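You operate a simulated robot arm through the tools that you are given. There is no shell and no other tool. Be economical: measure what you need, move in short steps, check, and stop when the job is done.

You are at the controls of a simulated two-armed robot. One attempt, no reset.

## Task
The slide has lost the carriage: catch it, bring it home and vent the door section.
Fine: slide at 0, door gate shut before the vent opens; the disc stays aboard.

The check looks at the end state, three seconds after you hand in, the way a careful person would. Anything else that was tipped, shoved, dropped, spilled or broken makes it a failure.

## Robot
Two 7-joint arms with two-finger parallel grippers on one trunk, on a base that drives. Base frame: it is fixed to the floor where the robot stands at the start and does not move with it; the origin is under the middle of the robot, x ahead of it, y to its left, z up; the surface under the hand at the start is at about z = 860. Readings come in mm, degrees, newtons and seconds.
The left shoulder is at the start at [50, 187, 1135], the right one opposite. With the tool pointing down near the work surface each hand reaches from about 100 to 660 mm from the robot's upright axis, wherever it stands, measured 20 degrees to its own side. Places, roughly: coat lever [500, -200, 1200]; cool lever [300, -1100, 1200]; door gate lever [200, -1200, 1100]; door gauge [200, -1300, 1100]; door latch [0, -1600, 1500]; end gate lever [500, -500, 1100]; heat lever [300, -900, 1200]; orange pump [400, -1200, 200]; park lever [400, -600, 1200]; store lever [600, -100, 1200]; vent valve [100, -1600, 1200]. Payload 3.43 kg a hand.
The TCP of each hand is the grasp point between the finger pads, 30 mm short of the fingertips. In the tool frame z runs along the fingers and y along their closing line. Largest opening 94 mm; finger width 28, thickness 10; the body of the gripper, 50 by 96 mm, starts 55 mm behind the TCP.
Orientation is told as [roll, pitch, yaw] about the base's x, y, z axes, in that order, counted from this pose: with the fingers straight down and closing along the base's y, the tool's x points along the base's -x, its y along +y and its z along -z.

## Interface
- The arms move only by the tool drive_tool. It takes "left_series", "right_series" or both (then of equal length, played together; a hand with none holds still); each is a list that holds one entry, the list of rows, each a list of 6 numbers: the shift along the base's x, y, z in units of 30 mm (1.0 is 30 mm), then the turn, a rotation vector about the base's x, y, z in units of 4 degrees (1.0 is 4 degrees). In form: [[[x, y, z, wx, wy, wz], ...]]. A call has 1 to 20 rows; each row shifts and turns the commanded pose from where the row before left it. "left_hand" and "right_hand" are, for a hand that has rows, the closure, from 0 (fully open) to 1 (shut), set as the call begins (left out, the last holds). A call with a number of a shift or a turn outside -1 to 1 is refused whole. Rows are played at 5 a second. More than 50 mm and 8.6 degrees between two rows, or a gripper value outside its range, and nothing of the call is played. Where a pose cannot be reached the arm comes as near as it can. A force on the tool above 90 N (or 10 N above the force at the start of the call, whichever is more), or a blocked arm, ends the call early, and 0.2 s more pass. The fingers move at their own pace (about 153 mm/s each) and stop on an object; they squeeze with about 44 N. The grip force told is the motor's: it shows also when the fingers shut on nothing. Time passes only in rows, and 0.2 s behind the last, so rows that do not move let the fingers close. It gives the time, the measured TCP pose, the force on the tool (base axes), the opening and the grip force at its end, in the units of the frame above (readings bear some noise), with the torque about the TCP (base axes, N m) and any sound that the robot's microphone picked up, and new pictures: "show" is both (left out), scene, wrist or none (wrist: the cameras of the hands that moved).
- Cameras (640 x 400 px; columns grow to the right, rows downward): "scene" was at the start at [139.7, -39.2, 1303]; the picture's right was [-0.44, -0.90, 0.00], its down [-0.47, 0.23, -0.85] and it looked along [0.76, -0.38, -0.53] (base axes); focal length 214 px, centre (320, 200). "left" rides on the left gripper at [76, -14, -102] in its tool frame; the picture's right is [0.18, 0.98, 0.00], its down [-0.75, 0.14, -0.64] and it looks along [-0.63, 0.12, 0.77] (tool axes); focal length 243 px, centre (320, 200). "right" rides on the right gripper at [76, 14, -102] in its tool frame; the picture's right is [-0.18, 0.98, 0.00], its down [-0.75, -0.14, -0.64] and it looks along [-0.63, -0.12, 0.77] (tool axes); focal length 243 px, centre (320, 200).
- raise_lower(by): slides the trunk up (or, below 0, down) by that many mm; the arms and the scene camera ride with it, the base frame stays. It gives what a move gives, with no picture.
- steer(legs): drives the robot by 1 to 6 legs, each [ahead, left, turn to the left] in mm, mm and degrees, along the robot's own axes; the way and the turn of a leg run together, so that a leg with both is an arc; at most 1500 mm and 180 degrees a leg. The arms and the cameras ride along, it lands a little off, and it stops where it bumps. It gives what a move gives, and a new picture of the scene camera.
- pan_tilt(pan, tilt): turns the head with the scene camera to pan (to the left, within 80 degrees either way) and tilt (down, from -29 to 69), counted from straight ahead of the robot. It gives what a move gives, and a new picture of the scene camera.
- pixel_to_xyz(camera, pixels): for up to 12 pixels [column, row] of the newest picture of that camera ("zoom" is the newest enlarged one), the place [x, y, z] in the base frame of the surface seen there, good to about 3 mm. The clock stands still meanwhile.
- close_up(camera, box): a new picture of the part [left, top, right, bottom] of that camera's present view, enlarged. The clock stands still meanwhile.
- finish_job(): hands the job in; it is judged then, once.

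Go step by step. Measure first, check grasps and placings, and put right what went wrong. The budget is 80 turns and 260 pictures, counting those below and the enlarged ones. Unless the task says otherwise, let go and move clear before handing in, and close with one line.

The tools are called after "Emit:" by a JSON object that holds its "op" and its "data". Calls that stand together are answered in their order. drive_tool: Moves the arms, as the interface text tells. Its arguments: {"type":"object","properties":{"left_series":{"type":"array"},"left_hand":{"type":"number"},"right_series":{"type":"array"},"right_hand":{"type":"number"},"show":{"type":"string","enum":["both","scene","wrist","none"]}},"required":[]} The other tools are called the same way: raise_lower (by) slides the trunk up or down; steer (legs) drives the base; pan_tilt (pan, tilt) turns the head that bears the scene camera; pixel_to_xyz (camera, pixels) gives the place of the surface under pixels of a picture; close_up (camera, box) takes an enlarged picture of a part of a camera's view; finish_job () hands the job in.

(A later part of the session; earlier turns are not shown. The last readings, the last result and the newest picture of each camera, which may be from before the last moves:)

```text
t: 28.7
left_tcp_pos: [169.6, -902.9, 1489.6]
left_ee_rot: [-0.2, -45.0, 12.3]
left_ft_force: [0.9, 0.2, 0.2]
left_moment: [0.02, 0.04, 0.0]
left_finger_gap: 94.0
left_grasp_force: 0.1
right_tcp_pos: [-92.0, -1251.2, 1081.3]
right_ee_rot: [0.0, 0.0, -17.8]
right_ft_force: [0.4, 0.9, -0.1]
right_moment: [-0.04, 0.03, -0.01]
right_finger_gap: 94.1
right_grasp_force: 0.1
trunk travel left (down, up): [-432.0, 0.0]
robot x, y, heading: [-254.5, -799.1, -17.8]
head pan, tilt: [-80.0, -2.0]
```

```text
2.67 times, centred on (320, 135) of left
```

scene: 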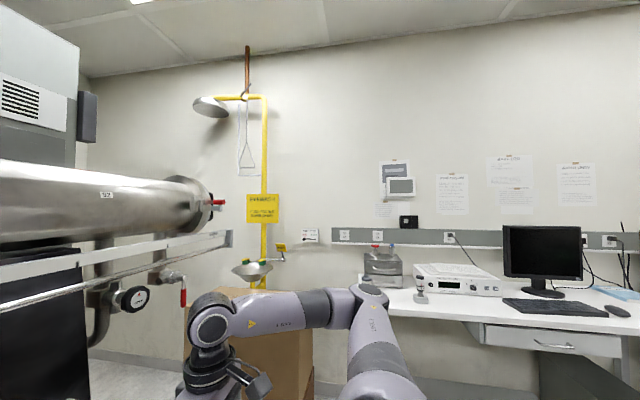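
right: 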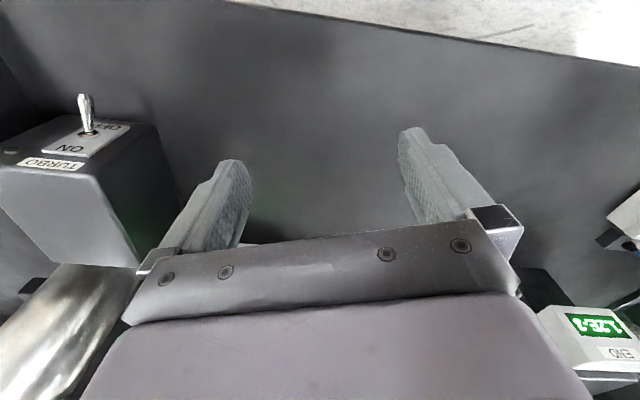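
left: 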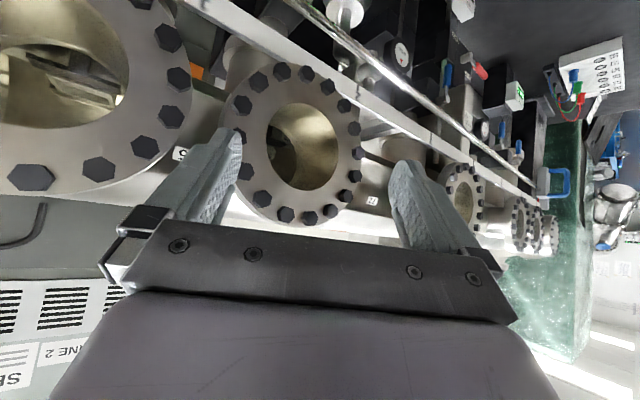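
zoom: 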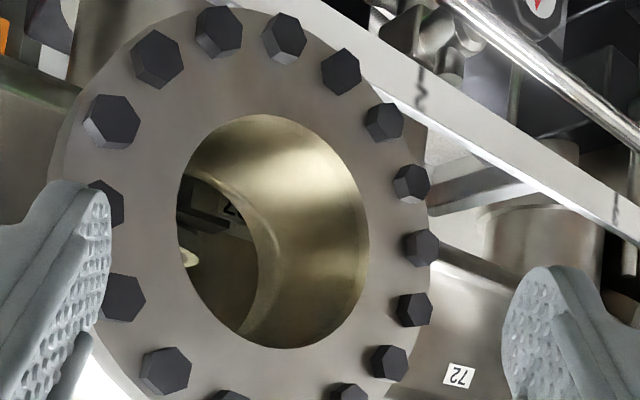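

Something light with a mark shows inside near (285,140) beyond the disc. Zoom on it and on the Cool window at left.

Emit:
{"op": "close_up", "data": {"camera": "left", "box": [258, 105, 318, 160]}}

Emit:
{"op": "close_up", "data": {"camera": "left", "box": [0, 20, 150, 150]}}

Emit:
{"op": "pixel_to_xyz", "data": {"camera": "left", "pixels": [[285, 139], [280, 137], [75, 78], [40, 70], [100, 95], [60, 60], [277, 149], [285, 152]]}}

```text
7.27 times, centred on (288, 132) of left
```

zoom: 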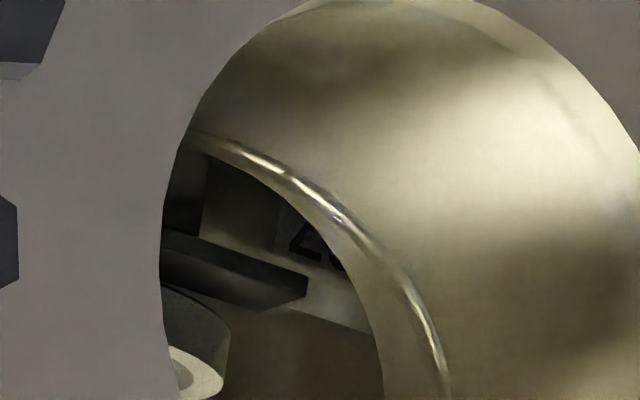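

```text
3.08 times, centred on (75, 85) of left
```

zoom: 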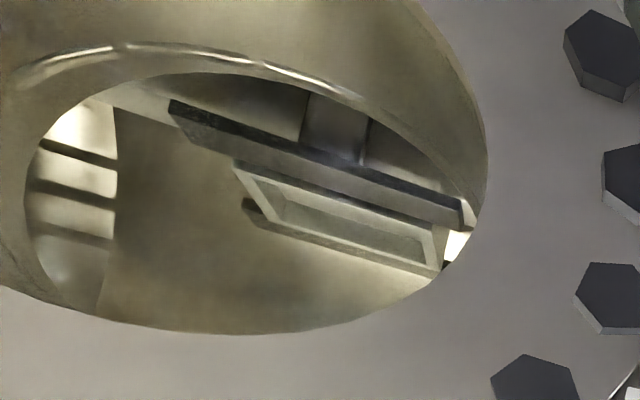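

```text
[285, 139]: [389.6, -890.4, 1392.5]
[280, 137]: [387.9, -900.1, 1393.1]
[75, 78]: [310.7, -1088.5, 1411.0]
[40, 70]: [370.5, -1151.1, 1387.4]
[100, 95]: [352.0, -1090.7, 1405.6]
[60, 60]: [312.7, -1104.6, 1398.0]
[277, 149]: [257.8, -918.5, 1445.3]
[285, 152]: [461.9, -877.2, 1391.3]
```

There is an object with a number (zoom 305,235) inside the tube left of Heat — likely the carriage, at s≈730. I'll look more steeply to the left.

Emit:
{"op": "drive_tool", "data": {"left_series": [[[-0.05, -0.4, -0.2, 0, 0, 1], [-0.05, -0.4, -0.2, 0, 0, 1], [-0.05, -0.4, -0.2, 0, 0, 1]]], "show": "wrist"}}

Emit:
{"op": "close_up", "data": {"camera": "left", "box": [240, 80, 360, 180]}}

```text
t: 29.7
left_tcp_pos: [171.8, -893.3, 1488.9]
left_ee_rot: [-6.5, -43.0, 30.5]
left_ft_force: [0.3, 0.1, 0.1]
left_moment: [-0.06, -0.01, 0.01]
left_finger_gap: 94.1
left_grasp_force: 0.1
left hand out of reach, approached as far as the arm can: row 2, 3
right_tcp_pos: [-91.3, -1250.0, 1081.7]
right_ee_rot: [-0.1, 0.0, -17.7]
right_ft_force: [0.5, 0.5, 0.0]
right_moment: [-0.01, 0.01, -0.02]
right_finger_gap: 93.7
right_grasp_force: 0.1
trunk travel left (down, up): [-432.0, 0.0]
robot x, y, heading: [-251.0, -801.3, -17.6]
head pan, tilt: [-80.0, -2.0]
stopped in row 3 (left hand): the arm was blocked; the commanded pose is now the measured one
```

left: 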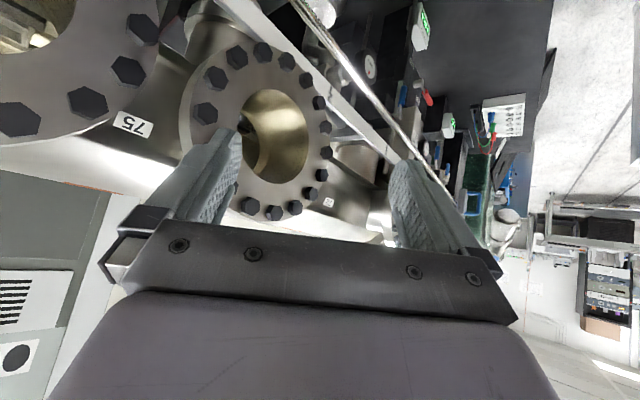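

```text
4.00 times, centred on (300, 130) of left
```

zoom: 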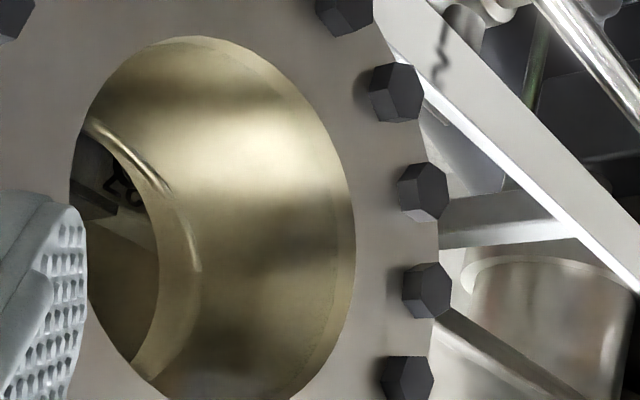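

A "26/28"-marked seat appears just left of Heat: the carriage is likely in tube 72. I'll turn the hand back to look right, and drive left 345 to peer through the Park window.

Emit:
{"op": "drive_tool", "data": {"left_series": [[[0, 0.05, 0, 0.08, 0, -1], [0, 0.05, 0, 0.08, 0, -1], [0, 0.05, 0, 0.08, 0, -1], [0, 0.05, 0, 0.08, 0, -1], [0, 0.05, 0, 0.08, 0, -1], [0, 0.05, 0, 0.08, 0, -1], [0, 0.05, 0, 0.08, 0, -1], [0, 0.05, 0, 0.08, 0, -1], [0, 0.05, 0, 0.08, 0, -1], [0, 0.05, 0, 0.08, 0, -1], [0, 0.05, 0, 0.08, 0, -1], [0.05, 0.15, 0, 0.08, 0, -1], [0.05, 0.15, 0, 0.08, 0, -1], [0.05, 0.15, 0, 0.08, 0, -1], [0.05, 0.15, 0, 0.08, 0, -1], [0.05, 0.15, 0, 0.08, 0, -1], [0.05, 0.15, 0, 0.08, 0, -1], [0.05, 0.15, 0, 0.08, 0, -1], [0.05, 0.15, 0, 0.08, 0, -1], [0.05, 0.15, 0, 0.08, 0, -1]]], "show": "none"}}

Emit:
{"op": "pan_tilt", "data": {"pan": 0, "tilt": 5}}

Emit:
{"op": "steer", "data": {"legs": [[0, 345, 0]]}}

Emit:
{"op": "close_up", "data": {"camera": "left", "box": [220, 60, 420, 210]}}

```text
t: 33.9
left_tcp_pos: [185.0, -840.0, 1487.7]
left_ee_rot: [1.8, -41.9, -55.4]
left_ft_force: [0.6, 0.1, 0.6]
left_moment: [0.02, 0.01, -0.01]
left_finger_gap: 93.8
left_grasp_force: 0.1
right_tcp_pos: [-90.7, -1250.3, 1082.8]
right_ee_rot: [0.0, 0.0, -17.7]
right_ft_force: [0.4, -0.3, 0.6]
right_moment: [0.0, 0.03, 0.05]
right_finger_gap: 93.8
right_grasp_force: 0.1
trunk travel left (down, up): [-432.0, 0.0]
robot x, y, heading: [-251.5, -798.8, -17.7]
head pan, tilt: [-80.0, -2.0]
```

```text
t: 35.5
left_tcp_pos: [185.0, -841.1, 1488.2]
left_ee_rot: [1.8, -42.0, -55.5]
left_ft_force: [-0.1, 0.3, 0.4]
left_moment: [-0.01, -0.02, 0.0]
left_finger_gap: 94.2
left_grasp_force: 0.1
right_tcp_pos: [-91.3, -1250.6, 1080.8]
right_ee_rot: [0.0, 0.0, -17.8]
right_ft_force: [-0.2, -0.1, -0.1]
right_moment: [-0.03, 0.01, 0.02]
right_finger_gap: 93.9
right_grasp_force: 0.0
trunk travel left (down, up): [-432.0, 0.0]
robot x, y, heading: [-257.3, -799.7, -17.7]
head pan, tilt: [0.0, 5.0]
```

scene: 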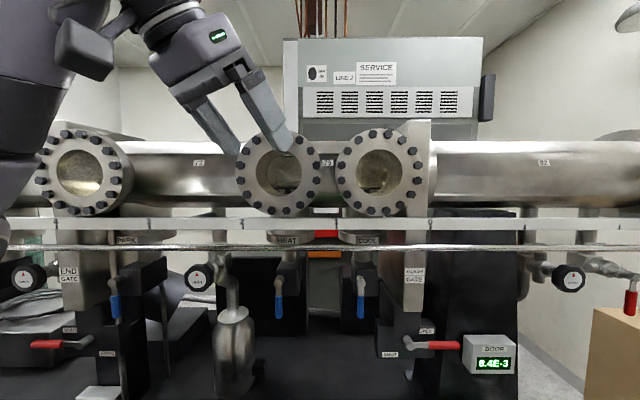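

```text
t: 39.0
left_tcp_pos: [287.7, -517.7, 1488.5]
left_ee_rot: [1.8, -41.8, -55.3]
left_ft_force: [-1.0, 0.4, 0.4]
left_moment: [-0.02, 0.0, -0.04]
left_finger_gap: 93.8
left_grasp_force: 0.2
right_tcp_pos: [12.4, -928.4, 1082.7]
right_ee_rot: [-0.1, 0.0, -17.7]
right_ft_force: [-0.6, -0.3, 1.4]
right_moment: [0.03, -0.02, -0.04]
right_finger_gap: 93.9
right_grasp_force: 0.0
trunk travel left (down, up): [-432.0, 0.0]
robot x, y, heading: [-151.4, -476.0, -17.4]
head pan, tilt: [0.0, 5.0]
```

scene: 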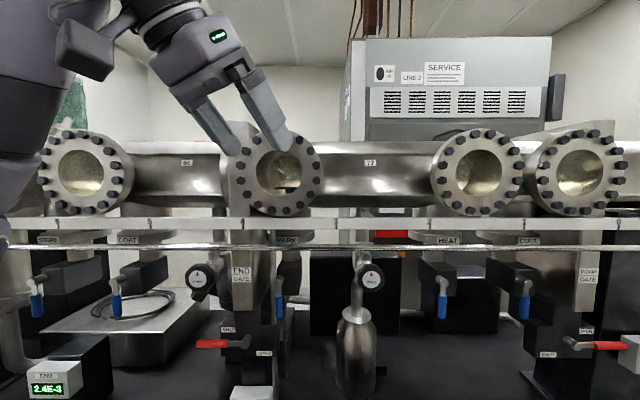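

```text
2.67 times, centred on (320, 135) of left
```

zoom: 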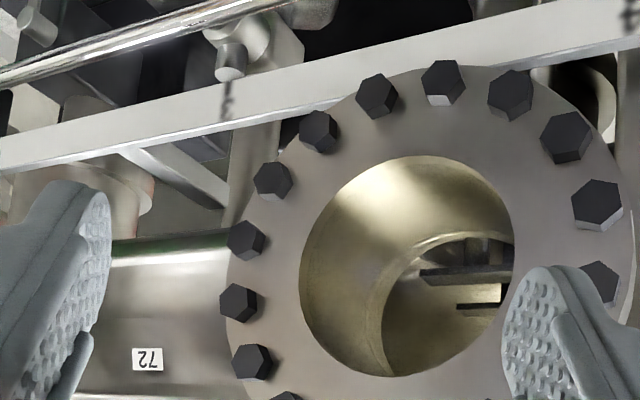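

Park view rightward shows the Park plate plus a second dark bar at (480,305). I'll get a straight, slightly higher view into Park.

Emit:
{"op": "drive_tool", "data": {"left_series": [[[-0.09, -0.05, 0.1, -0.04, 0, 0.94], [-0.09, -0.05, 0.1, -0.04, 0, 0.94], [-0.09, -0.05, 0.1, -0.04, 0, 0.94], [-0.09, -0.05, 0.1, -0.04, 0, 0.94], [-0.09, -0.05, 0.1, -0.04, 0, 0.94], [-0.09, -0.05, 0.1, -0.04, 0, 0.94], [-0.09, -0.05, 0.1, -0.04, 0, 0.94], [-0.09, -0.05, 0.1, -0.04, 0, 0.94], [-0.09, -0.05, 0.1, -0.04, 0, 0.94], [-0.09, -0.05, 0.1, -0.04, 0, 0.94]]], "show": "wrist"}}

Emit:
{"op": "close_up", "data": {"camera": "left", "box": [240, 80, 400, 200]}}

```text
t: 41.2
left_tcp_pos: [260.3, -532.9, 1518.9]
left_ee_rot: [0.1, -42.8, -16.6]
left_ft_force: [-0.2, 0.5, 0.9]
left_moment: [0.01, 0.01, -0.02]
left_finger_gap: 93.8
left_grasp_force: 0.1
right_tcp_pos: [11.9, -929.0, 1081.5]
right_ee_rot: [-0.1, 0.0, -17.7]
right_ft_force: [-0.1, -0.2, -0.1]
right_moment: [0.01, 0.03, 0.01]
right_finger_gap: 94.0
right_grasp_force: 0.1
trunk travel left (down, up): [-432.0, 0.0]
robot x, y, heading: [-148.2, -475.7, -17.9]
head pan, tilt: [0.0, 5.0]
```

left: 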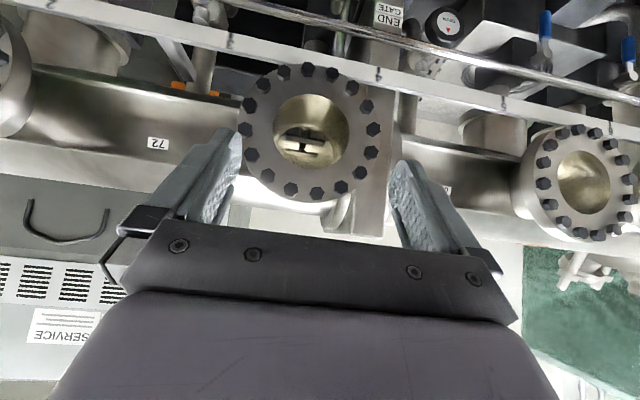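

```text
3.33 times, centred on (320, 140) of left
```

zoom: 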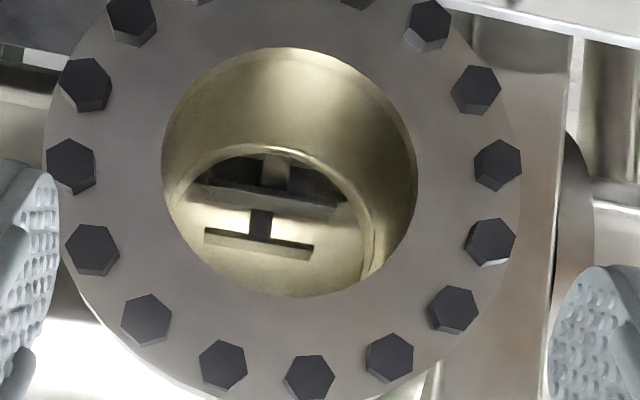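

Park has just an H-shaped lifter, empty. Drive right to view Heat and Cool from the same high pose.

Emit:
{"op": "steer", "data": {"legs": [[0, -345, 0]]}}

Emit:
{"op": "close_up", "data": {"camera": "left", "box": [240, 80, 400, 200]}}

Emit:
{"op": "steer", "data": {"legs": [[0, -160, 0]]}}

Emit:
{"op": "close_up", "data": {"camera": "left", "box": [240, 80, 400, 200]}}

```text
t: 44.8
left_tcp_pos: [157.6, -855.8, 1516.8]
left_ee_rot: [0.1, -42.9, -16.3]
left_ft_force: [0.1, 0.2, -0.6]
left_moment: [0.0, 0.02, -0.03]
left_finger_gap: 93.9
left_grasp_force: 0.0
right_tcp_pos: [-90.2, -1254.4, 1080.8]
right_ee_rot: [0.0, 0.0, -17.4]
right_ft_force: [0.6, -1.0, 0.0]
right_moment: [-0.01, 0.0, 0.01]
right_finger_gap: 94.1
right_grasp_force: 0.0
trunk travel left (down, up): [-432.0, 0.0]
robot x, y, heading: [-250.1, -805.3, -17.3]
head pan, tilt: [0.0, 5.0]
```

scene: 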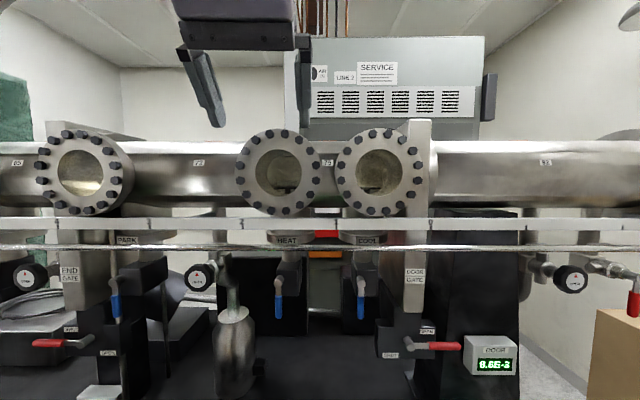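

```text
3.33 times, centred on (320, 140) of left
```

zoom: 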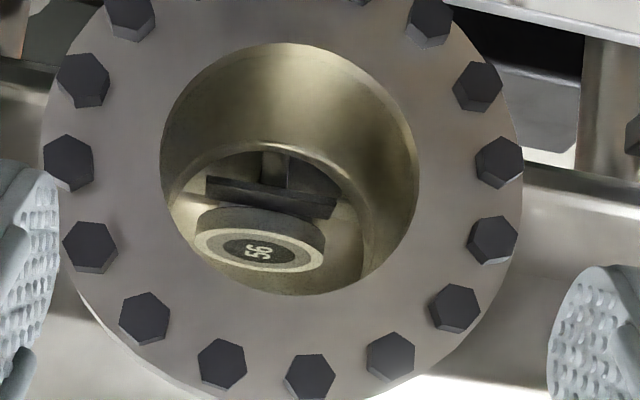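

```text
t: 46.9
left_tcp_pos: [108.2, -1015.5, 1517.4]
left_ee_rot: [0.1, -42.7, -16.4]
left_ft_force: [0.4, -0.3, -1.2]
left_moment: [0.04, -0.02, 0.01]
left_finger_gap: 93.8
left_grasp_force: 0.0
right_tcp_pos: [-139.8, -1413.6, 1080.9]
right_ee_rot: [0.0, 0.1, -17.5]
right_ft_force: [0.4, 0.2, 0.1]
right_moment: [-0.01, 0.01, 0.03]
right_finger_gap: 94.0
right_grasp_force: 0.1
trunk travel left (down, up): [-432.0, 0.0]
robot x, y, heading: [-304.7, -963.8, -17.6]
head pan, tilt: [0.0, 5.0]
```

scene: 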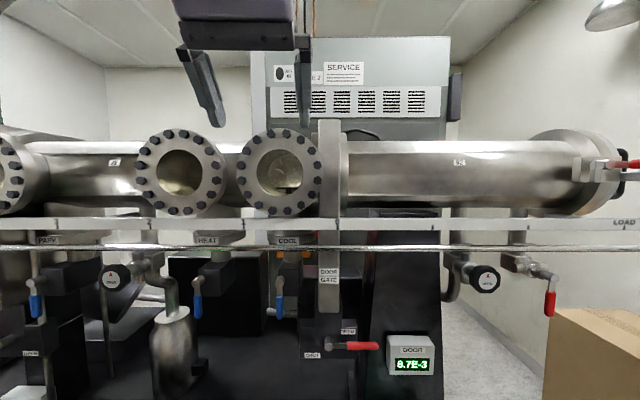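

```text
3.33 times, centred on (320, 140) of left
```

zoom: 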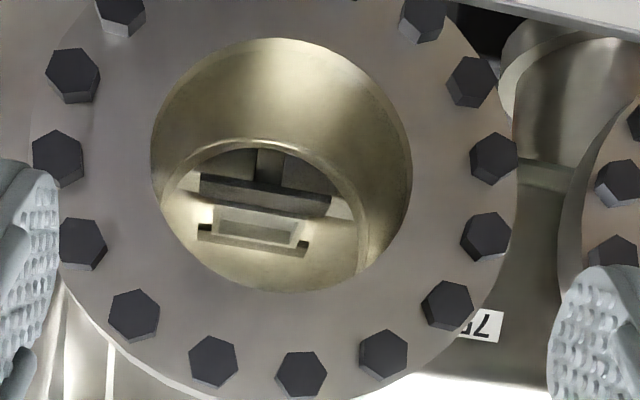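

Cool's lifter holds an empty frame; Heat holds disc 56. Before deciding, look into Coat and Store the same way (I must go to the slide anyway).

Emit:
{"op": "steer", "data": {"legs": [[0, 841, 0]]}}

Emit:
{"op": "close_up", "data": {"camera": "left", "box": [240, 80, 400, 200]}}

Emit:
{"op": "steer", "data": {"legs": [[0, 168, 0]]}}

Emit:
{"op": "close_up", "data": {"camera": "left", "box": [240, 80, 400, 200]}}

```text
t: 54.7
left_tcp_pos: [356.5, -207.2, 1517.5]
left_ee_rot: [0.1, -42.9, -15.7]
left_ft_force: [-0.3, 0.0, 0.0]
left_moment: [0.02, -0.03, 0.01]
left_finger_gap: 94.1
left_grasp_force: 0.1
right_tcp_pos: [114.2, -607.0, 1081.9]
right_ee_rot: [0.0, 0.0, -16.8]
right_ft_force: [-0.5, -0.8, 0.0]
right_moment: [0.0, 0.05, -0.02]
right_finger_gap: 94.1
right_grasp_force: 0.0
trunk travel left (down, up): [-432.0, 0.0]
robot x, y, heading: [-56.0, -159.9, -16.9]
head pan, tilt: [0.0, 5.0]
```

scene: 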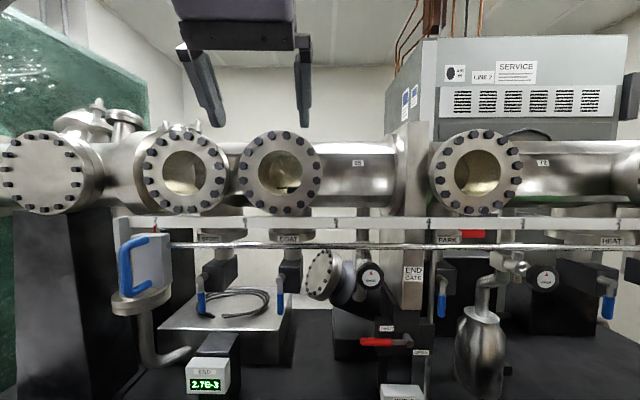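

```text
3.33 times, centred on (320, 140) of left
```

zoom: 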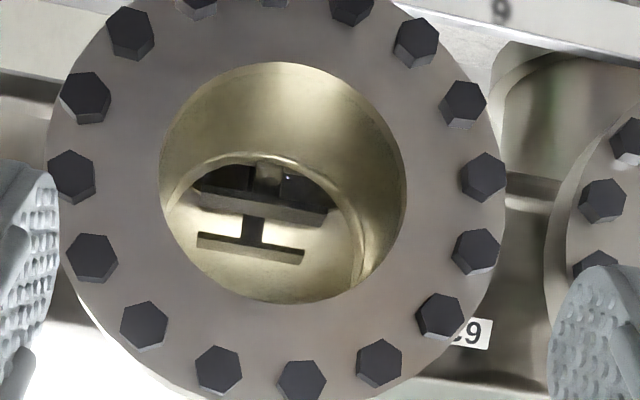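

```text
t: 56.7
left_tcp_pos: [403.2, -48.7, 1517.7]
left_ee_rot: [0.1, -42.8, -15.3]
left_ft_force: [-0.8, 0.1, 0.0]
left_moment: [-0.03, -0.01, -0.04]
left_finger_gap: 94.1
left_grasp_force: 0.1
right_tcp_pos: [162.6, -448.9, 1082.5]
right_ee_rot: [-0.1, -0.1, -16.6]
right_ft_force: [-0.4, -0.2, 0.0]
right_moment: [-0.02, 0.01, 0.02]
right_finger_gap: 94.3
right_grasp_force: 0.0
trunk travel left (down, up): [-432.0, 0.0]
robot x, y, heading: [-8.1, -2.8, -16.6]
head pan, tilt: [0.0, 5.0]
```

scene: 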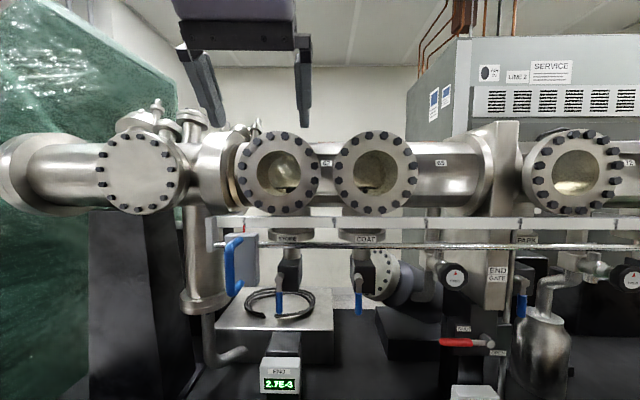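

```text
3.33 times, centred on (320, 140) of left
```

zoom: 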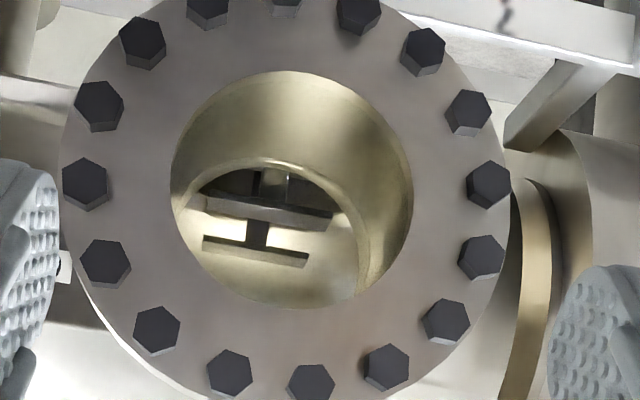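

Only Heat (disc) and Cool (frame) differ, so the carriage most likely spans there. Slide is still at 7. Measure the handle accurately from here, before bringing the left hand down in front of it.

Emit:
{"op": "close_up", "data": {"camera": "scene", "box": [205, 210, 285, 310]}}

Emit:
{"op": "pixel_to_xyz", "data": {"camera": "scene", "pixels": [[233, 260], [233, 275], [228, 267], [238, 267], [251, 265], [252, 250], [300, 246], [500, 246]]}}

```text
4.00 times, centred on (245, 260) of scene
```

zoom: 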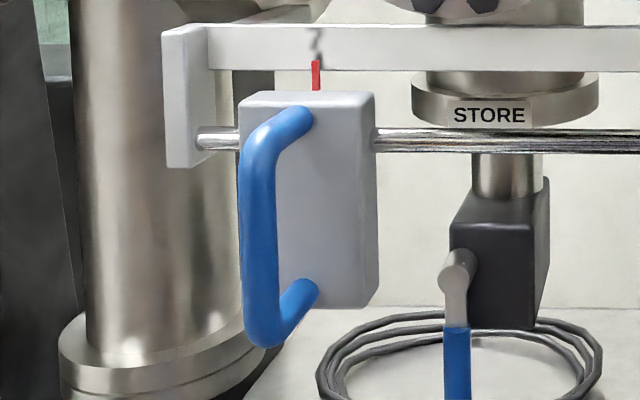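

```text
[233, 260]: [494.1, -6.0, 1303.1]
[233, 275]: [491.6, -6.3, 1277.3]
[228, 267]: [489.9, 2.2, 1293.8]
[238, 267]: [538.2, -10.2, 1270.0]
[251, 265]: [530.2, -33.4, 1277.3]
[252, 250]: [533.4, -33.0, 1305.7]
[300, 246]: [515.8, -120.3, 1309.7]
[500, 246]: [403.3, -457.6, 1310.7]
```

Handle bar centre is about [500,-8], z 1245–1330; line d≈(-0.312,-0.950). I bring the left hand to 80 mm in front of it, tool horizontal.

Emit:
{"op": "drive_tool", "data": {"left_series": [[[0.04, 0.19, -0.65, -0.276, -0.84, -0.06], [0.04, 0.19, -0.65, -0.276, -0.84, -0.06], [0.04, 0.19, -0.65, -0.276, -0.84, -0.06], [0.04, 0.19, -0.65, -0.276, -0.84, -0.06], [0.04, 0.19, -0.65, -0.276, -0.84, -0.06], [0.04, 0.19, -0.65, -0.276, -0.84, -0.06], [0.04, 0.19, -0.65, -0.276, -0.84, -0.06], [0.04, 0.19, -0.65, -0.276, -0.84, -0.06], [0.04, 0.19, -0.65, -0.276, -0.84, -0.06], [0.04, 0.19, -0.65, -0.276, -0.84, -0.06], [0.04, 0.19, -0.65, -0.276, -0.84, -0.06], [0.04, 0.19, -0.65, -0.276, -0.84, -0.06]]], "show": "both"}}

```text
t: 59.3
left_tcp_pos: [424.2, 10.7, 1286.4]
left_ee_rot: [-9.3, -85.1, -9.3]
left_ft_force: [0.4, 0.5, -0.3]
left_moment: [-0.01, 0.01, -0.01]
left_finger_gap: 94.1
left_grasp_force: 0.0
left hand out of reach, approached as far as the arm can: row 12
right_tcp_pos: [163.4, -449.7, 1080.7]
right_ee_rot: [0.0, 0.1, -16.5]
right_ft_force: [0.3, -1.1, 0.1]
right_moment: [0.02, 0.0, 0.03]
right_finger_gap: 94.0
right_grasp_force: 0.0
trunk travel left (down, up): [-432.0, 0.0]
robot x, y, heading: [-8.6, -1.4, -16.6]
head pan, tilt: [0.0, 5.0]
```

scene: 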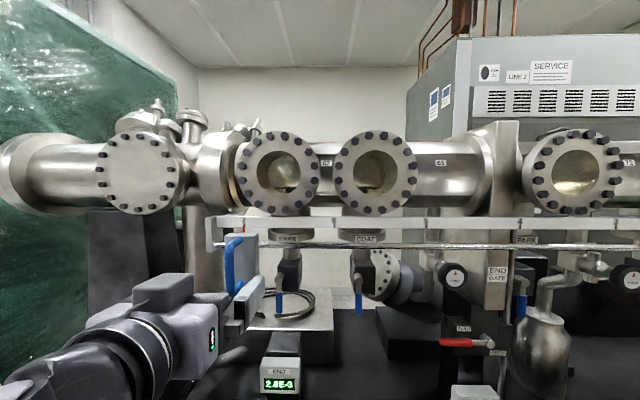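
left: 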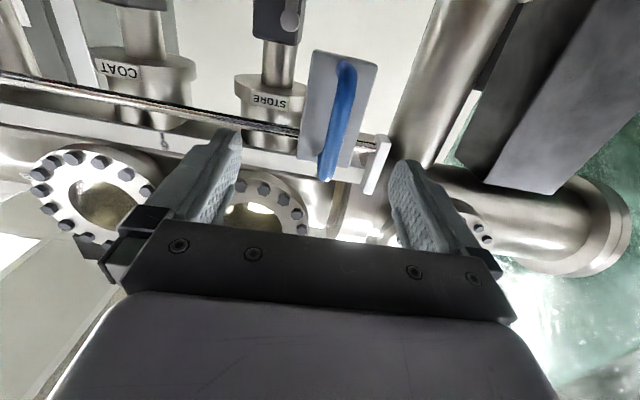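

Hand is 80 mm short, handle at (340,120) between fingers. Advance onto the handle.

Emit:
{"op": "drive_tool", "data": {"left_series": [[[0.75, -0.18, 0, 0, 0, 0], [0.75, -0.18, 0, 0, 0, 0], [0.75, -0.18, 0, 0, 0, 0]]], "show": "both"}}

Emit:
{"op": "close_up", "data": {"camera": "scene", "box": [180, 210, 320, 320]}}

```text
t: 60.1
left_tcp_pos: [490.6, -5.3, 1286.2]
left_ee_rot: [-8.7, -85.2, -9.9]
left_ft_force: [-0.2, 0.6, 0.5]
left_moment: [0.0, -0.02, 0.0]
left_finger_gap: 94.1
left_grasp_force: 0.1
right_tcp_pos: [163.3, -448.8, 1081.0]
right_ee_rot: [0.0, 0.1, -16.4]
right_ft_force: [0.9, 0.1, 0.0]
right_moment: [0.01, 0.01, 0.01]
right_finger_gap: 94.1
right_grasp_force: 0.0
trunk travel left (down, up): [-432.0, 0.0]
robot x, y, heading: [-7.7, 1.2, -16.6]
head pan, tilt: [0.0, 5.0]
```

scene: 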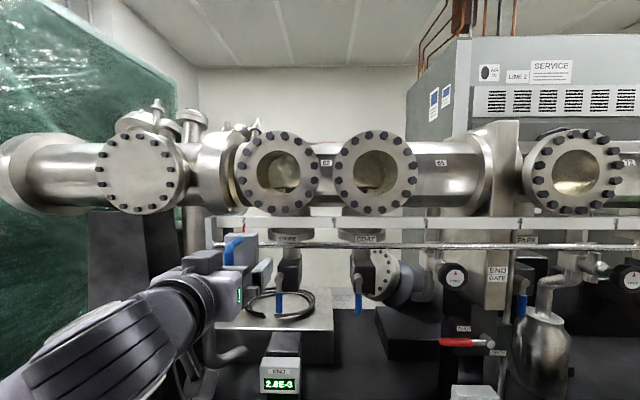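
left: 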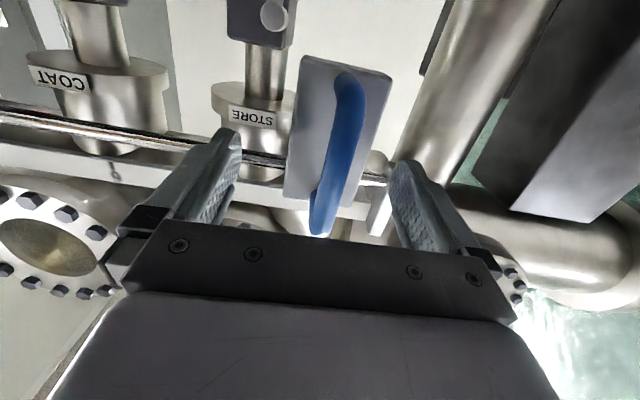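

```text
3.64 times, centred on (250, 265) of scene
```

zoom: 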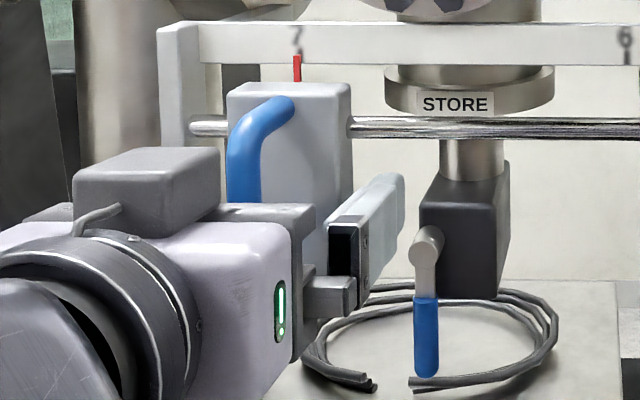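

Handle is between the fingers. Check that knobs/levers along the way stay clear of my hand path (n<500, z~1260-1310), while caging the handle loosely.

Emit:
{"op": "pixel_to_xyz", "data": {"camera": "scene", "pixels": [[453, 278], [632, 280], [363, 292], [522, 300], [465, 342], [545, 310], [470, 285], [440, 278]]}}

Emit:
{"op": "drive_tool", "data": {"left_series": [[[0, 0, 0, 0, 0, 0], [0, 0, 0, 0, 0, 0]]], "left_hand": 0.55, "show": "wrist"}}

```text
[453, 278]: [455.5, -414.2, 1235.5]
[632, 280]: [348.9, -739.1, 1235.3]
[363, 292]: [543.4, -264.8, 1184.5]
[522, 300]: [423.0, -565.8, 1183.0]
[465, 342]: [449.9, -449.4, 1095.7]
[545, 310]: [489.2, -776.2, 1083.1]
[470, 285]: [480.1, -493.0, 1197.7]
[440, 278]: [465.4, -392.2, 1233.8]
```

```text
t: 60.7
left_tcp_pos: [491.5, -6.0, 1285.9]
left_ee_rot: [-9.3, -85.1, -9.5]
left_ft_force: [0.3, 0.5, 0.3]
left_moment: [0.02, 0.0, -0.01]
left_finger_gap: 42.3
left_grasp_force: 0.0
right_tcp_pos: [164.5, -449.1, 1081.5]
right_ee_rot: [-0.1, 0.1, -16.5]
right_ft_force: [-0.1, -0.2, 0.2]
right_moment: [-0.01, 0.02, 0.01]
right_finger_gap: 94.0
right_grasp_force: 0.1
trunk travel left (down, up): [-432.0, 0.0]
robot x, y, heading: [-6.8, -1.4, -16.6]
head pan, tilt: [0.0, 5.0]
```

left: 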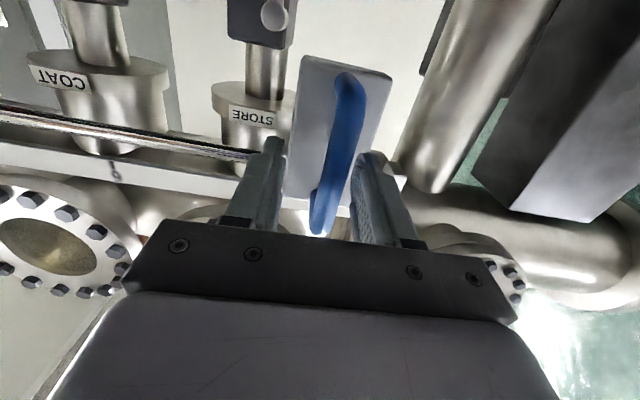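

Cage is set (42 mm gap), path clear. Drive the base 300 mm right along the rail, pushing the slide.

Emit:
{"op": "steer", "data": {"legs": [[-9, -300, 0]]}}

Emit:
{"op": "close_up", "data": {"camera": "left", "box": [120, 0, 520, 250]}}

```text
t: 64.0
left_tcp_pos: [396.7, -293.1, 1286.0]
left_ee_rot: [-9.2, -85.1, -9.0]
left_ft_force: [-0.4, -0.2, -0.4]
left_moment: [-0.01, 0.02, 0.03]
left_finger_gap: 42.5
left_grasp_force: 0.1
right_tcp_pos: [72.8, -739.9, 1081.9]
right_ee_rot: [0.0, 0.0, -16.0]
right_ft_force: [1.0, 0.7, 0.4]
right_moment: [-0.03, 0.0, 0.0]
right_finger_gap: 94.1
right_grasp_force: 0.1
trunk travel left (down, up): [-432.0, 0.0]
robot x, y, heading: [-99.9, -294.6, -15.9]
head pan, tilt: [0.0, 5.0]
```

scene: 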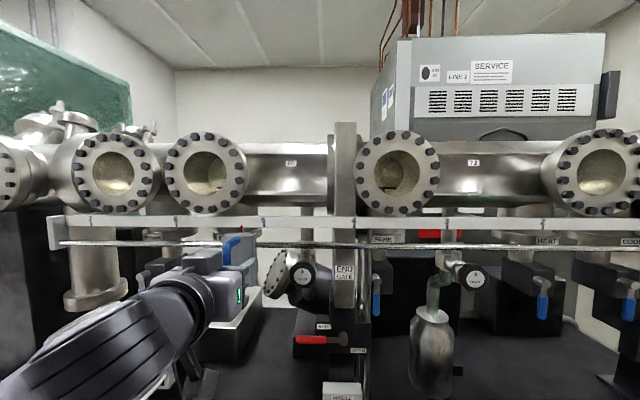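

```text
1.60 times, centred on (320, 125) of left
```

zoom: 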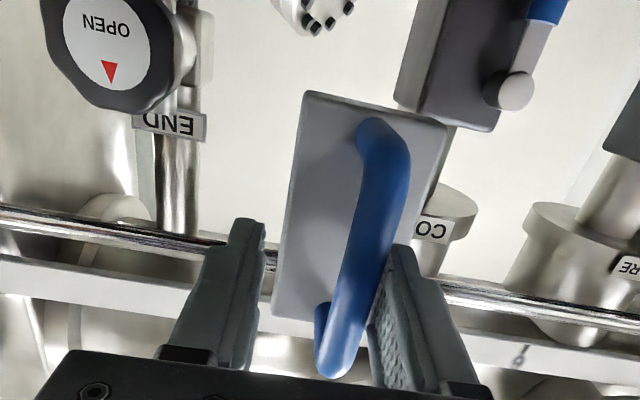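

The slide follows, no force. Continue 450 mm, correcting heading -2.4°.

Emit:
{"op": "steer", "data": {"legs": [[-9, -440, -2.4]]}}

Emit:
{"op": "close_up", "data": {"camera": "left", "box": [120, 0, 520, 250]}}

```text
t: 68.5
left_tcp_pos: [255.1, -738.8, 1286.8]
left_ee_rot: [-9.2, -85.2, -11.1]
left_ft_force: [0.1, 0.7, -0.1]
left_moment: [0.0, 0.01, 0.02]
left_finger_gap: 42.4
left_grasp_force: 0.6
right_tcp_pos: [-84.2, -1174.6, 1081.8]
right_ee_rot: [0.0, 0.0, -18.1]
right_ft_force: [-0.3, 0.0, -0.2]
right_moment: [-0.03, 0.0, 0.0]
right_finger_gap: 94.1
right_grasp_force: 0.0
trunk travel left (down, up): [-432.0, 0.0]
robot x, y, heading: [-241.3, -718.8, -18.0]
head pan, tilt: [0.0, 5.0]
```

scene: 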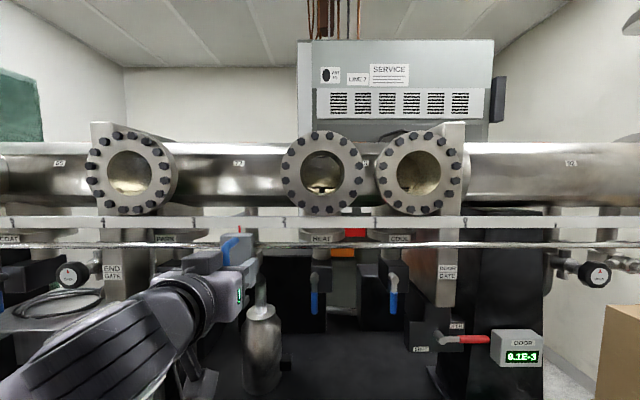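

```text
1.60 times, centred on (320, 125) of left
```

zoom: 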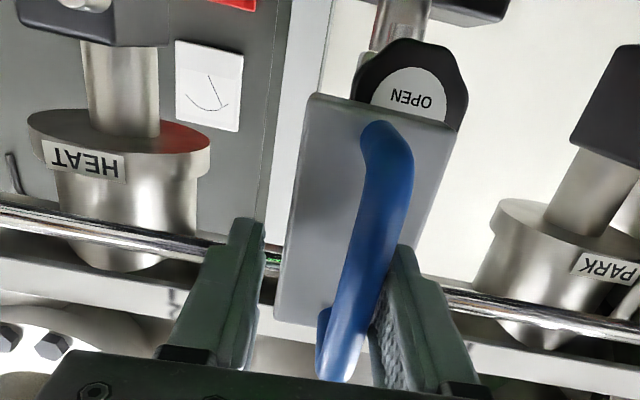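

Slide is just short of 2. Zoom on pointer and Heat/Cool windows before continuing slowly.

Emit:
{"op": "close_up", "data": {"camera": "scene", "box": [190, 120, 470, 280]}}

Emit:
{"op": "close_up", "data": {"camera": "scene", "box": [280, 130, 460, 230]}}

```text
2.29 times, centred on (330, 200) of scene
```

zoom: 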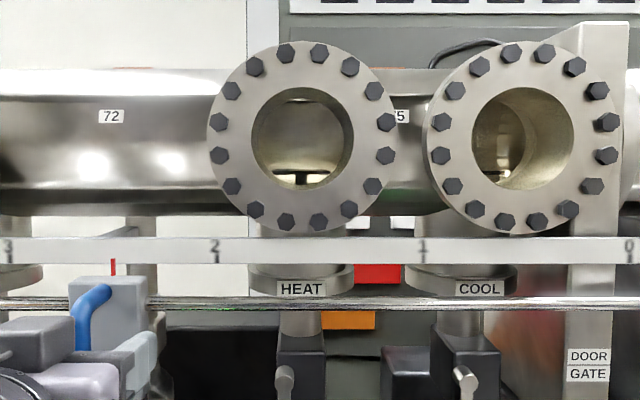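

```text
3.56 times, centred on (370, 180) of scene
```

zoom: 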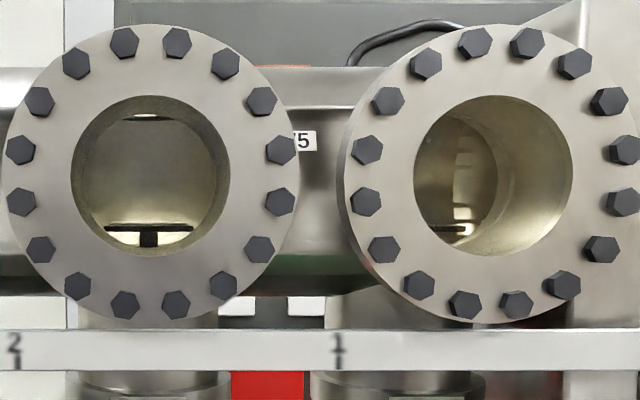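

Disc has left Heat already with the slide at 2.5 — it seems coupled (or moved). I'll push the slide slowly 75 mm further with the arm and watch the windows.

Emit:
{"op": "drive_tool", "data": {"left_series": [[[-0.1, -0.3, 0, 0, 0, 0], [-0.125, -0.38, 0, 0, 0, 0], [-0.125, -0.38, 0, 0, 0, 0], [-0.125, -0.38, 0, 0, 0, 0], [-0.125, -0.38, 0, 0, 0, 0], [-0.1, -0.3, 0, 0, 0, 0]]], "show": "scene"}}

Emit:
{"op": "close_up", "data": {"camera": "scene", "box": [190, 120, 470, 280]}}

Emit:
{"op": "close_up", "data": {"camera": "scene", "box": [280, 130, 460, 230]}}

```text
t: 69.9
left_tcp_pos: [232.3, -804.1, 1286.2]
left_ee_rot: [-9.1, -85.1, -11.2]
left_ft_force: [-2.2, 3.2, 0.6]
left_moment: [0.03, -0.04, 0.09]
left_finger_gap: 42.8
left_grasp_force: 0.1
right_tcp_pos: [-84.2, -1173.7, 1080.8]
right_ee_rot: [0.0, 0.0, -18.1]
right_ft_force: [-0.3, 0.1, 0.1]
right_moment: [-0.02, 0.03, 0.01]
right_finger_gap: 93.7
right_grasp_force: 0.0
trunk travel left (down, up): [-432.0, 0.0]
robot x, y, heading: [-240.5, -723.0, -18.2]
head pan, tilt: [0.0, 5.0]
```

scene: 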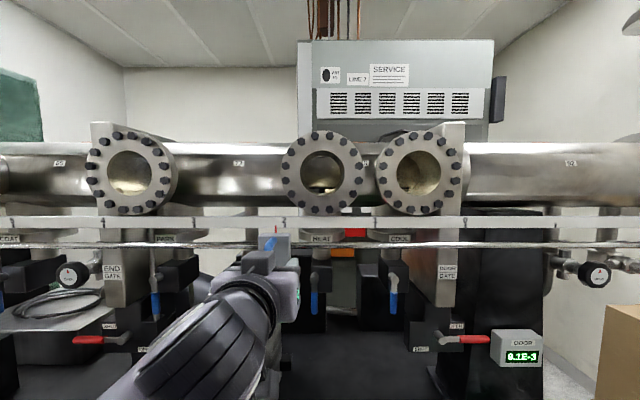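

```text
2.29 times, centred on (330, 200) of scene
```

zoom: 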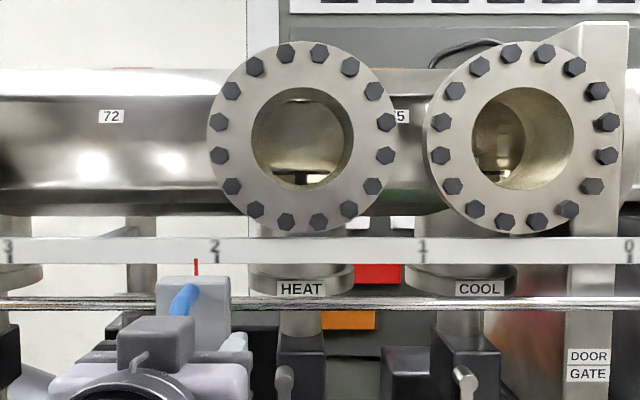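

```text
3.56 times, centred on (370, 180) of scene
```

zoom: 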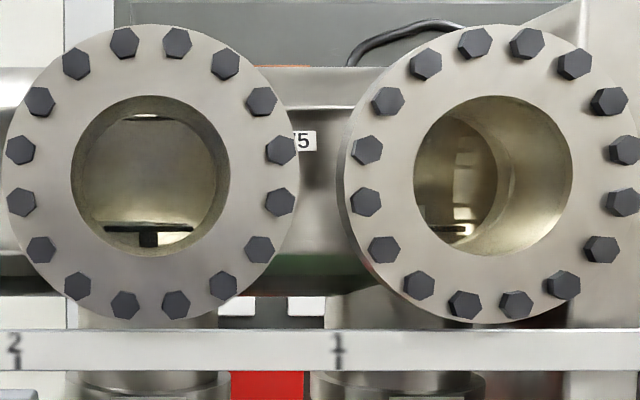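

Pointer at ~2.1, ~4 N drag, and a block appeared in Heat left of the stem (130,240 zoom): carriage is following. Continue slowly 80 mm and watch.

Emit:
{"op": "drive_tool", "data": {"left_series": [[[-0.1, -0.3, 0, 0, 0, 0], [-0.125, -0.38, 0, 0, 0, 0], [-0.125, -0.38, 0, 0, 0, 0], [-0.125, -0.38, 0, 0, 0, 0], [-0.125, -0.38, 0, 0, 0, 0], [-0.125, -0.38, 0, 0, 0, 0], [-0.1, -0.3, 0, 0, 0, 0]]], "show": "none"}}

Emit:
{"op": "close_up", "data": {"camera": "scene", "box": [190, 120, 470, 280]}}

Emit:
{"op": "close_up", "data": {"camera": "scene", "box": [275, 145, 375, 215]}}

Emit:
{"op": "close_up", "data": {"camera": "scene", "box": [370, 145, 470, 215]}}

```text
t: 71.5
left_tcp_pos: [207.9, -878.4, 1286.7]
left_ee_rot: [-8.9, -85.1, -11.5]
left_ft_force: [0.0, 1.1, -0.4]
left_moment: [-0.02, 0.02, 0.02]
left_finger_gap: 43.3
left_grasp_force: 0.6
right_tcp_pos: [-83.6, -1175.1, 1081.4]
right_ee_rot: [0.0, 0.0, -18.1]
right_ft_force: [-0.1, 0.5, -0.5]
right_moment: [-0.01, 0.0, -0.02]
right_finger_gap: 94.0
right_grasp_force: 0.1
trunk travel left (down, up): [-432.0, 0.0]
robot x, y, heading: [-243.7, -720.0, -18.2]
head pan, tilt: [0.0, 5.0]
```

```text
2.29 times, centred on (330, 200) of scene
```

zoom: 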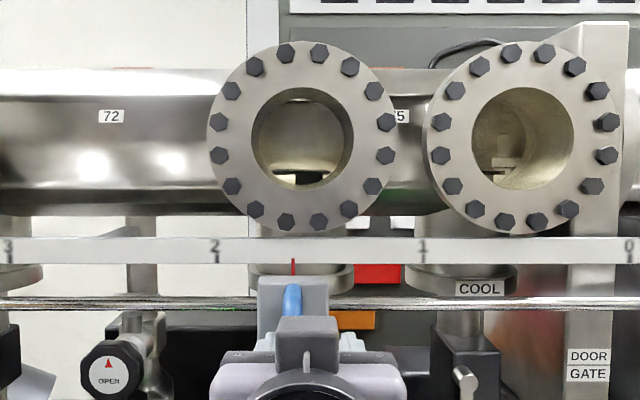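

```text
5.71 times, centred on (325, 180) of scene
```

zoom: 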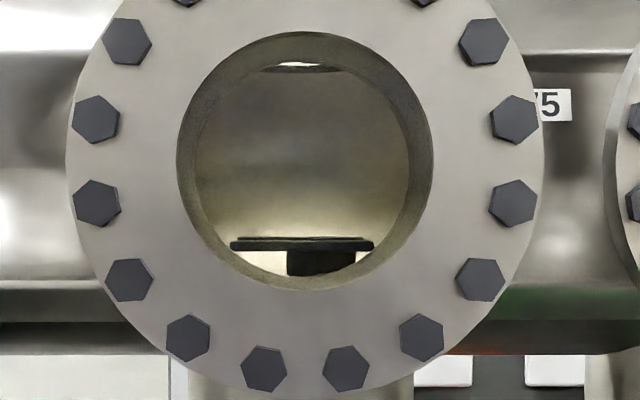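

```text
5.71 times, centred on (420, 180) of scene
```

zoom: 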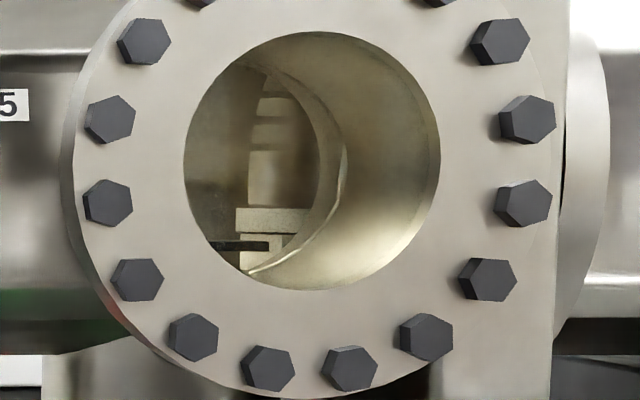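

Now the disc shows just right of Cool's plate (zoom 270,220) while the pointer is 1.62: carriage leads the pointer by ~230 mm and follows smoothly; it was caught during the drive. To finish gently with the arm I'll unhook, reposition the base 250 mm right, and re-hook.

Emit:
{"op": "drive_tool", "data": {"left_series": [[[0.08, 0.25, 0, 0, 0, 0], [-0.7, 0.23, 0, 0, 0, 0], [-0.9, 0.3, 0, 0, 0, 0], [-0.9, 0.3, 0, 0, 0, 0]]], "left_hand": 0.3, "show": "none"}}

Emit:
{"op": "steer", "data": {"legs": [[0, -260, 0]]}}

Emit:
{"op": "close_up", "data": {"camera": "scene", "box": [160, 130, 340, 230]}}

```text
t: 72.5
left_tcp_pos: [144.4, -838.9, 1289.1]
left_ee_rot: [-0.8, -86.4, -17.9]
left_ft_force: [0.2, -0.5, -0.7]
left_moment: [-0.03, -0.01, -0.02]
left_finger_gap: 65.9
left_grasp_force: 0.0
right_tcp_pos: [-84.8, -1175.1, 1082.3]
right_ee_rot: [-0.1, 0.0, -18.1]
right_ft_force: [0.2, 0.2, 0.3]
right_moment: [-0.01, -0.02, 0.01]
right_finger_gap: 94.2
right_grasp_force: 0.1
trunk travel left (down, up): [-432.0, 0.0]
robot x, y, heading: [-244.7, -721.0, -18.3]
head pan, tilt: [0.0, 5.0]
```

```text
t: 75.4
left_tcp_pos: [60.8, -1094.8, 1283.5]
left_ee_rot: [5.4, -85.8, -24.3]
left_ft_force: [-0.2, 0.3, -0.1]
left_moment: [0.0, -0.01, 0.01]
left_finger_gap: 65.9
left_grasp_force: 0.1
right_tcp_pos: [-168.3, -1426.0, 1082.2]
right_ee_rot: [-0.1, 0.0, -18.2]
right_ft_force: [0.5, 0.0, -0.3]
right_moment: [-0.06, 0.0, -0.02]
right_finger_gap: 94.2
right_grasp_force: 0.1
trunk travel left (down, up): [-432.0, 0.0]
robot x, y, heading: [-320.6, -972.5, -17.9]
head pan, tilt: [0.0, 5.0]
```

scene: 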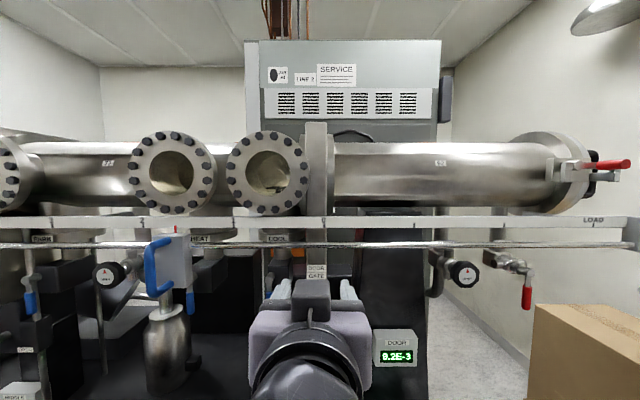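

```text
3.56 times, centred on (250, 180) of scene
```

zoom: 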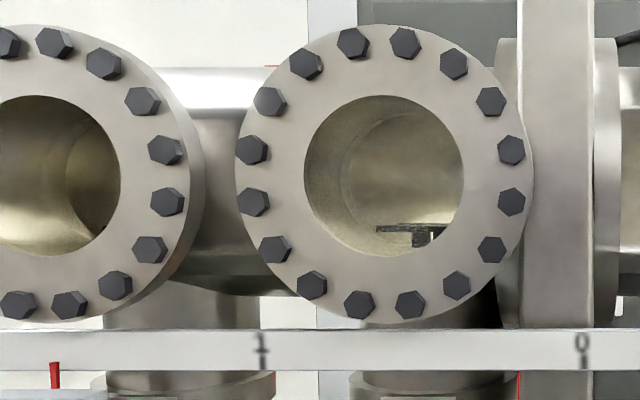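

Slide unhooked at ~1.6. Measure the handle for re-hooking.

Emit:
{"op": "pixel_to_xyz", "data": {"camera": "scene", "pixels": [[152, 262], [152, 275], [150, 250], [314, 216], [320, 224], [176, 230]]}}

Emit:
{"op": "close_up", "data": {"camera": "scene", "box": [120, 205, 340, 315]}}

```text
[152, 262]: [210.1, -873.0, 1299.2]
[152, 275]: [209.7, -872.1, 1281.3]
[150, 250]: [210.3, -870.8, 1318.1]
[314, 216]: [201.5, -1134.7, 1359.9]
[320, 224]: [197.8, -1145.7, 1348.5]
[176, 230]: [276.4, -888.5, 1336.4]
```

```text
2.91 times, centred on (230, 260) of scene
```

zoom: 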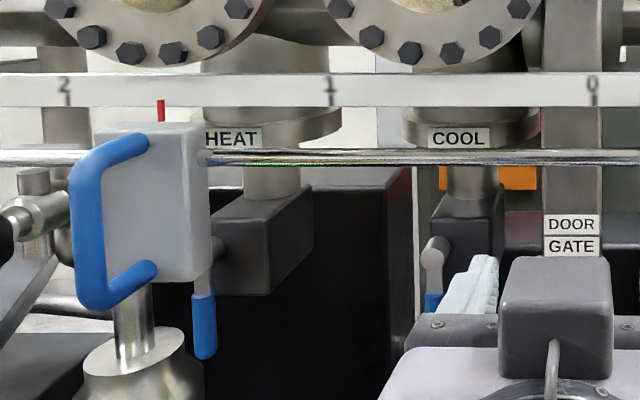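

Re-hook: hand to in front of handle then forward around it.

Emit:
{"op": "drive_tool", "data": {"left_series": [[[0.28, 0.904, 0, 0, 0, 0], [0.28, 0.904, 0, 0, 0, 0], [0.28, 0.904, 0, 0, 0, 0], [0.28, 0.904, 0, 0, 0, 0], [0.28, 0.904, 0, 0, 0, 0], [0.28, 0.904, 0, 0, 0, 0], [0.28, 0.904, 0, 0, 0, 0], [0.28, 0.904, 0, 0, 0, 0], [0.28, 0.904, 0, 0, 0, 0]]], "show": "both"}}

```text
t: 77.4
left_tcp_pos: [165.7, -875.0, 1302.1]
left_ee_rot: [5.3, -85.6, -24.2]
left_ft_force: [-0.3, 1.0, -0.1]
left_moment: [0.02, -0.02, 0.01]
left_finger_gap: 65.7
left_grasp_force: 0.0
left hand out of reach, approached as far as the arm can: row 5, 6, 7, 8, 9
right_tcp_pos: [-167.5, -1425.3, 1081.4]
right_ee_rot: [-0.2, 0.0, -18.2]
right_ft_force: [0.1, -0.1, 0.4]
right_moment: [0.01, -0.01, -0.04]
right_finger_gap: 94.2
right_grasp_force: 0.1
trunk travel left (down, up): [-432.0, 0.0]
robot x, y, heading: [-327.1, -971.7, -18.4]
head pan, tilt: [0.0, 5.0]
```

scene: 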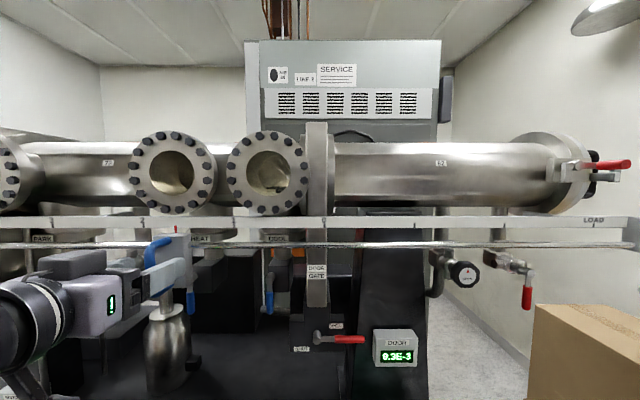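
left: 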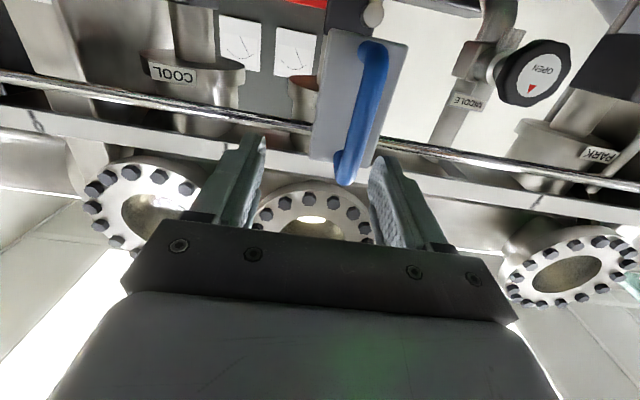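

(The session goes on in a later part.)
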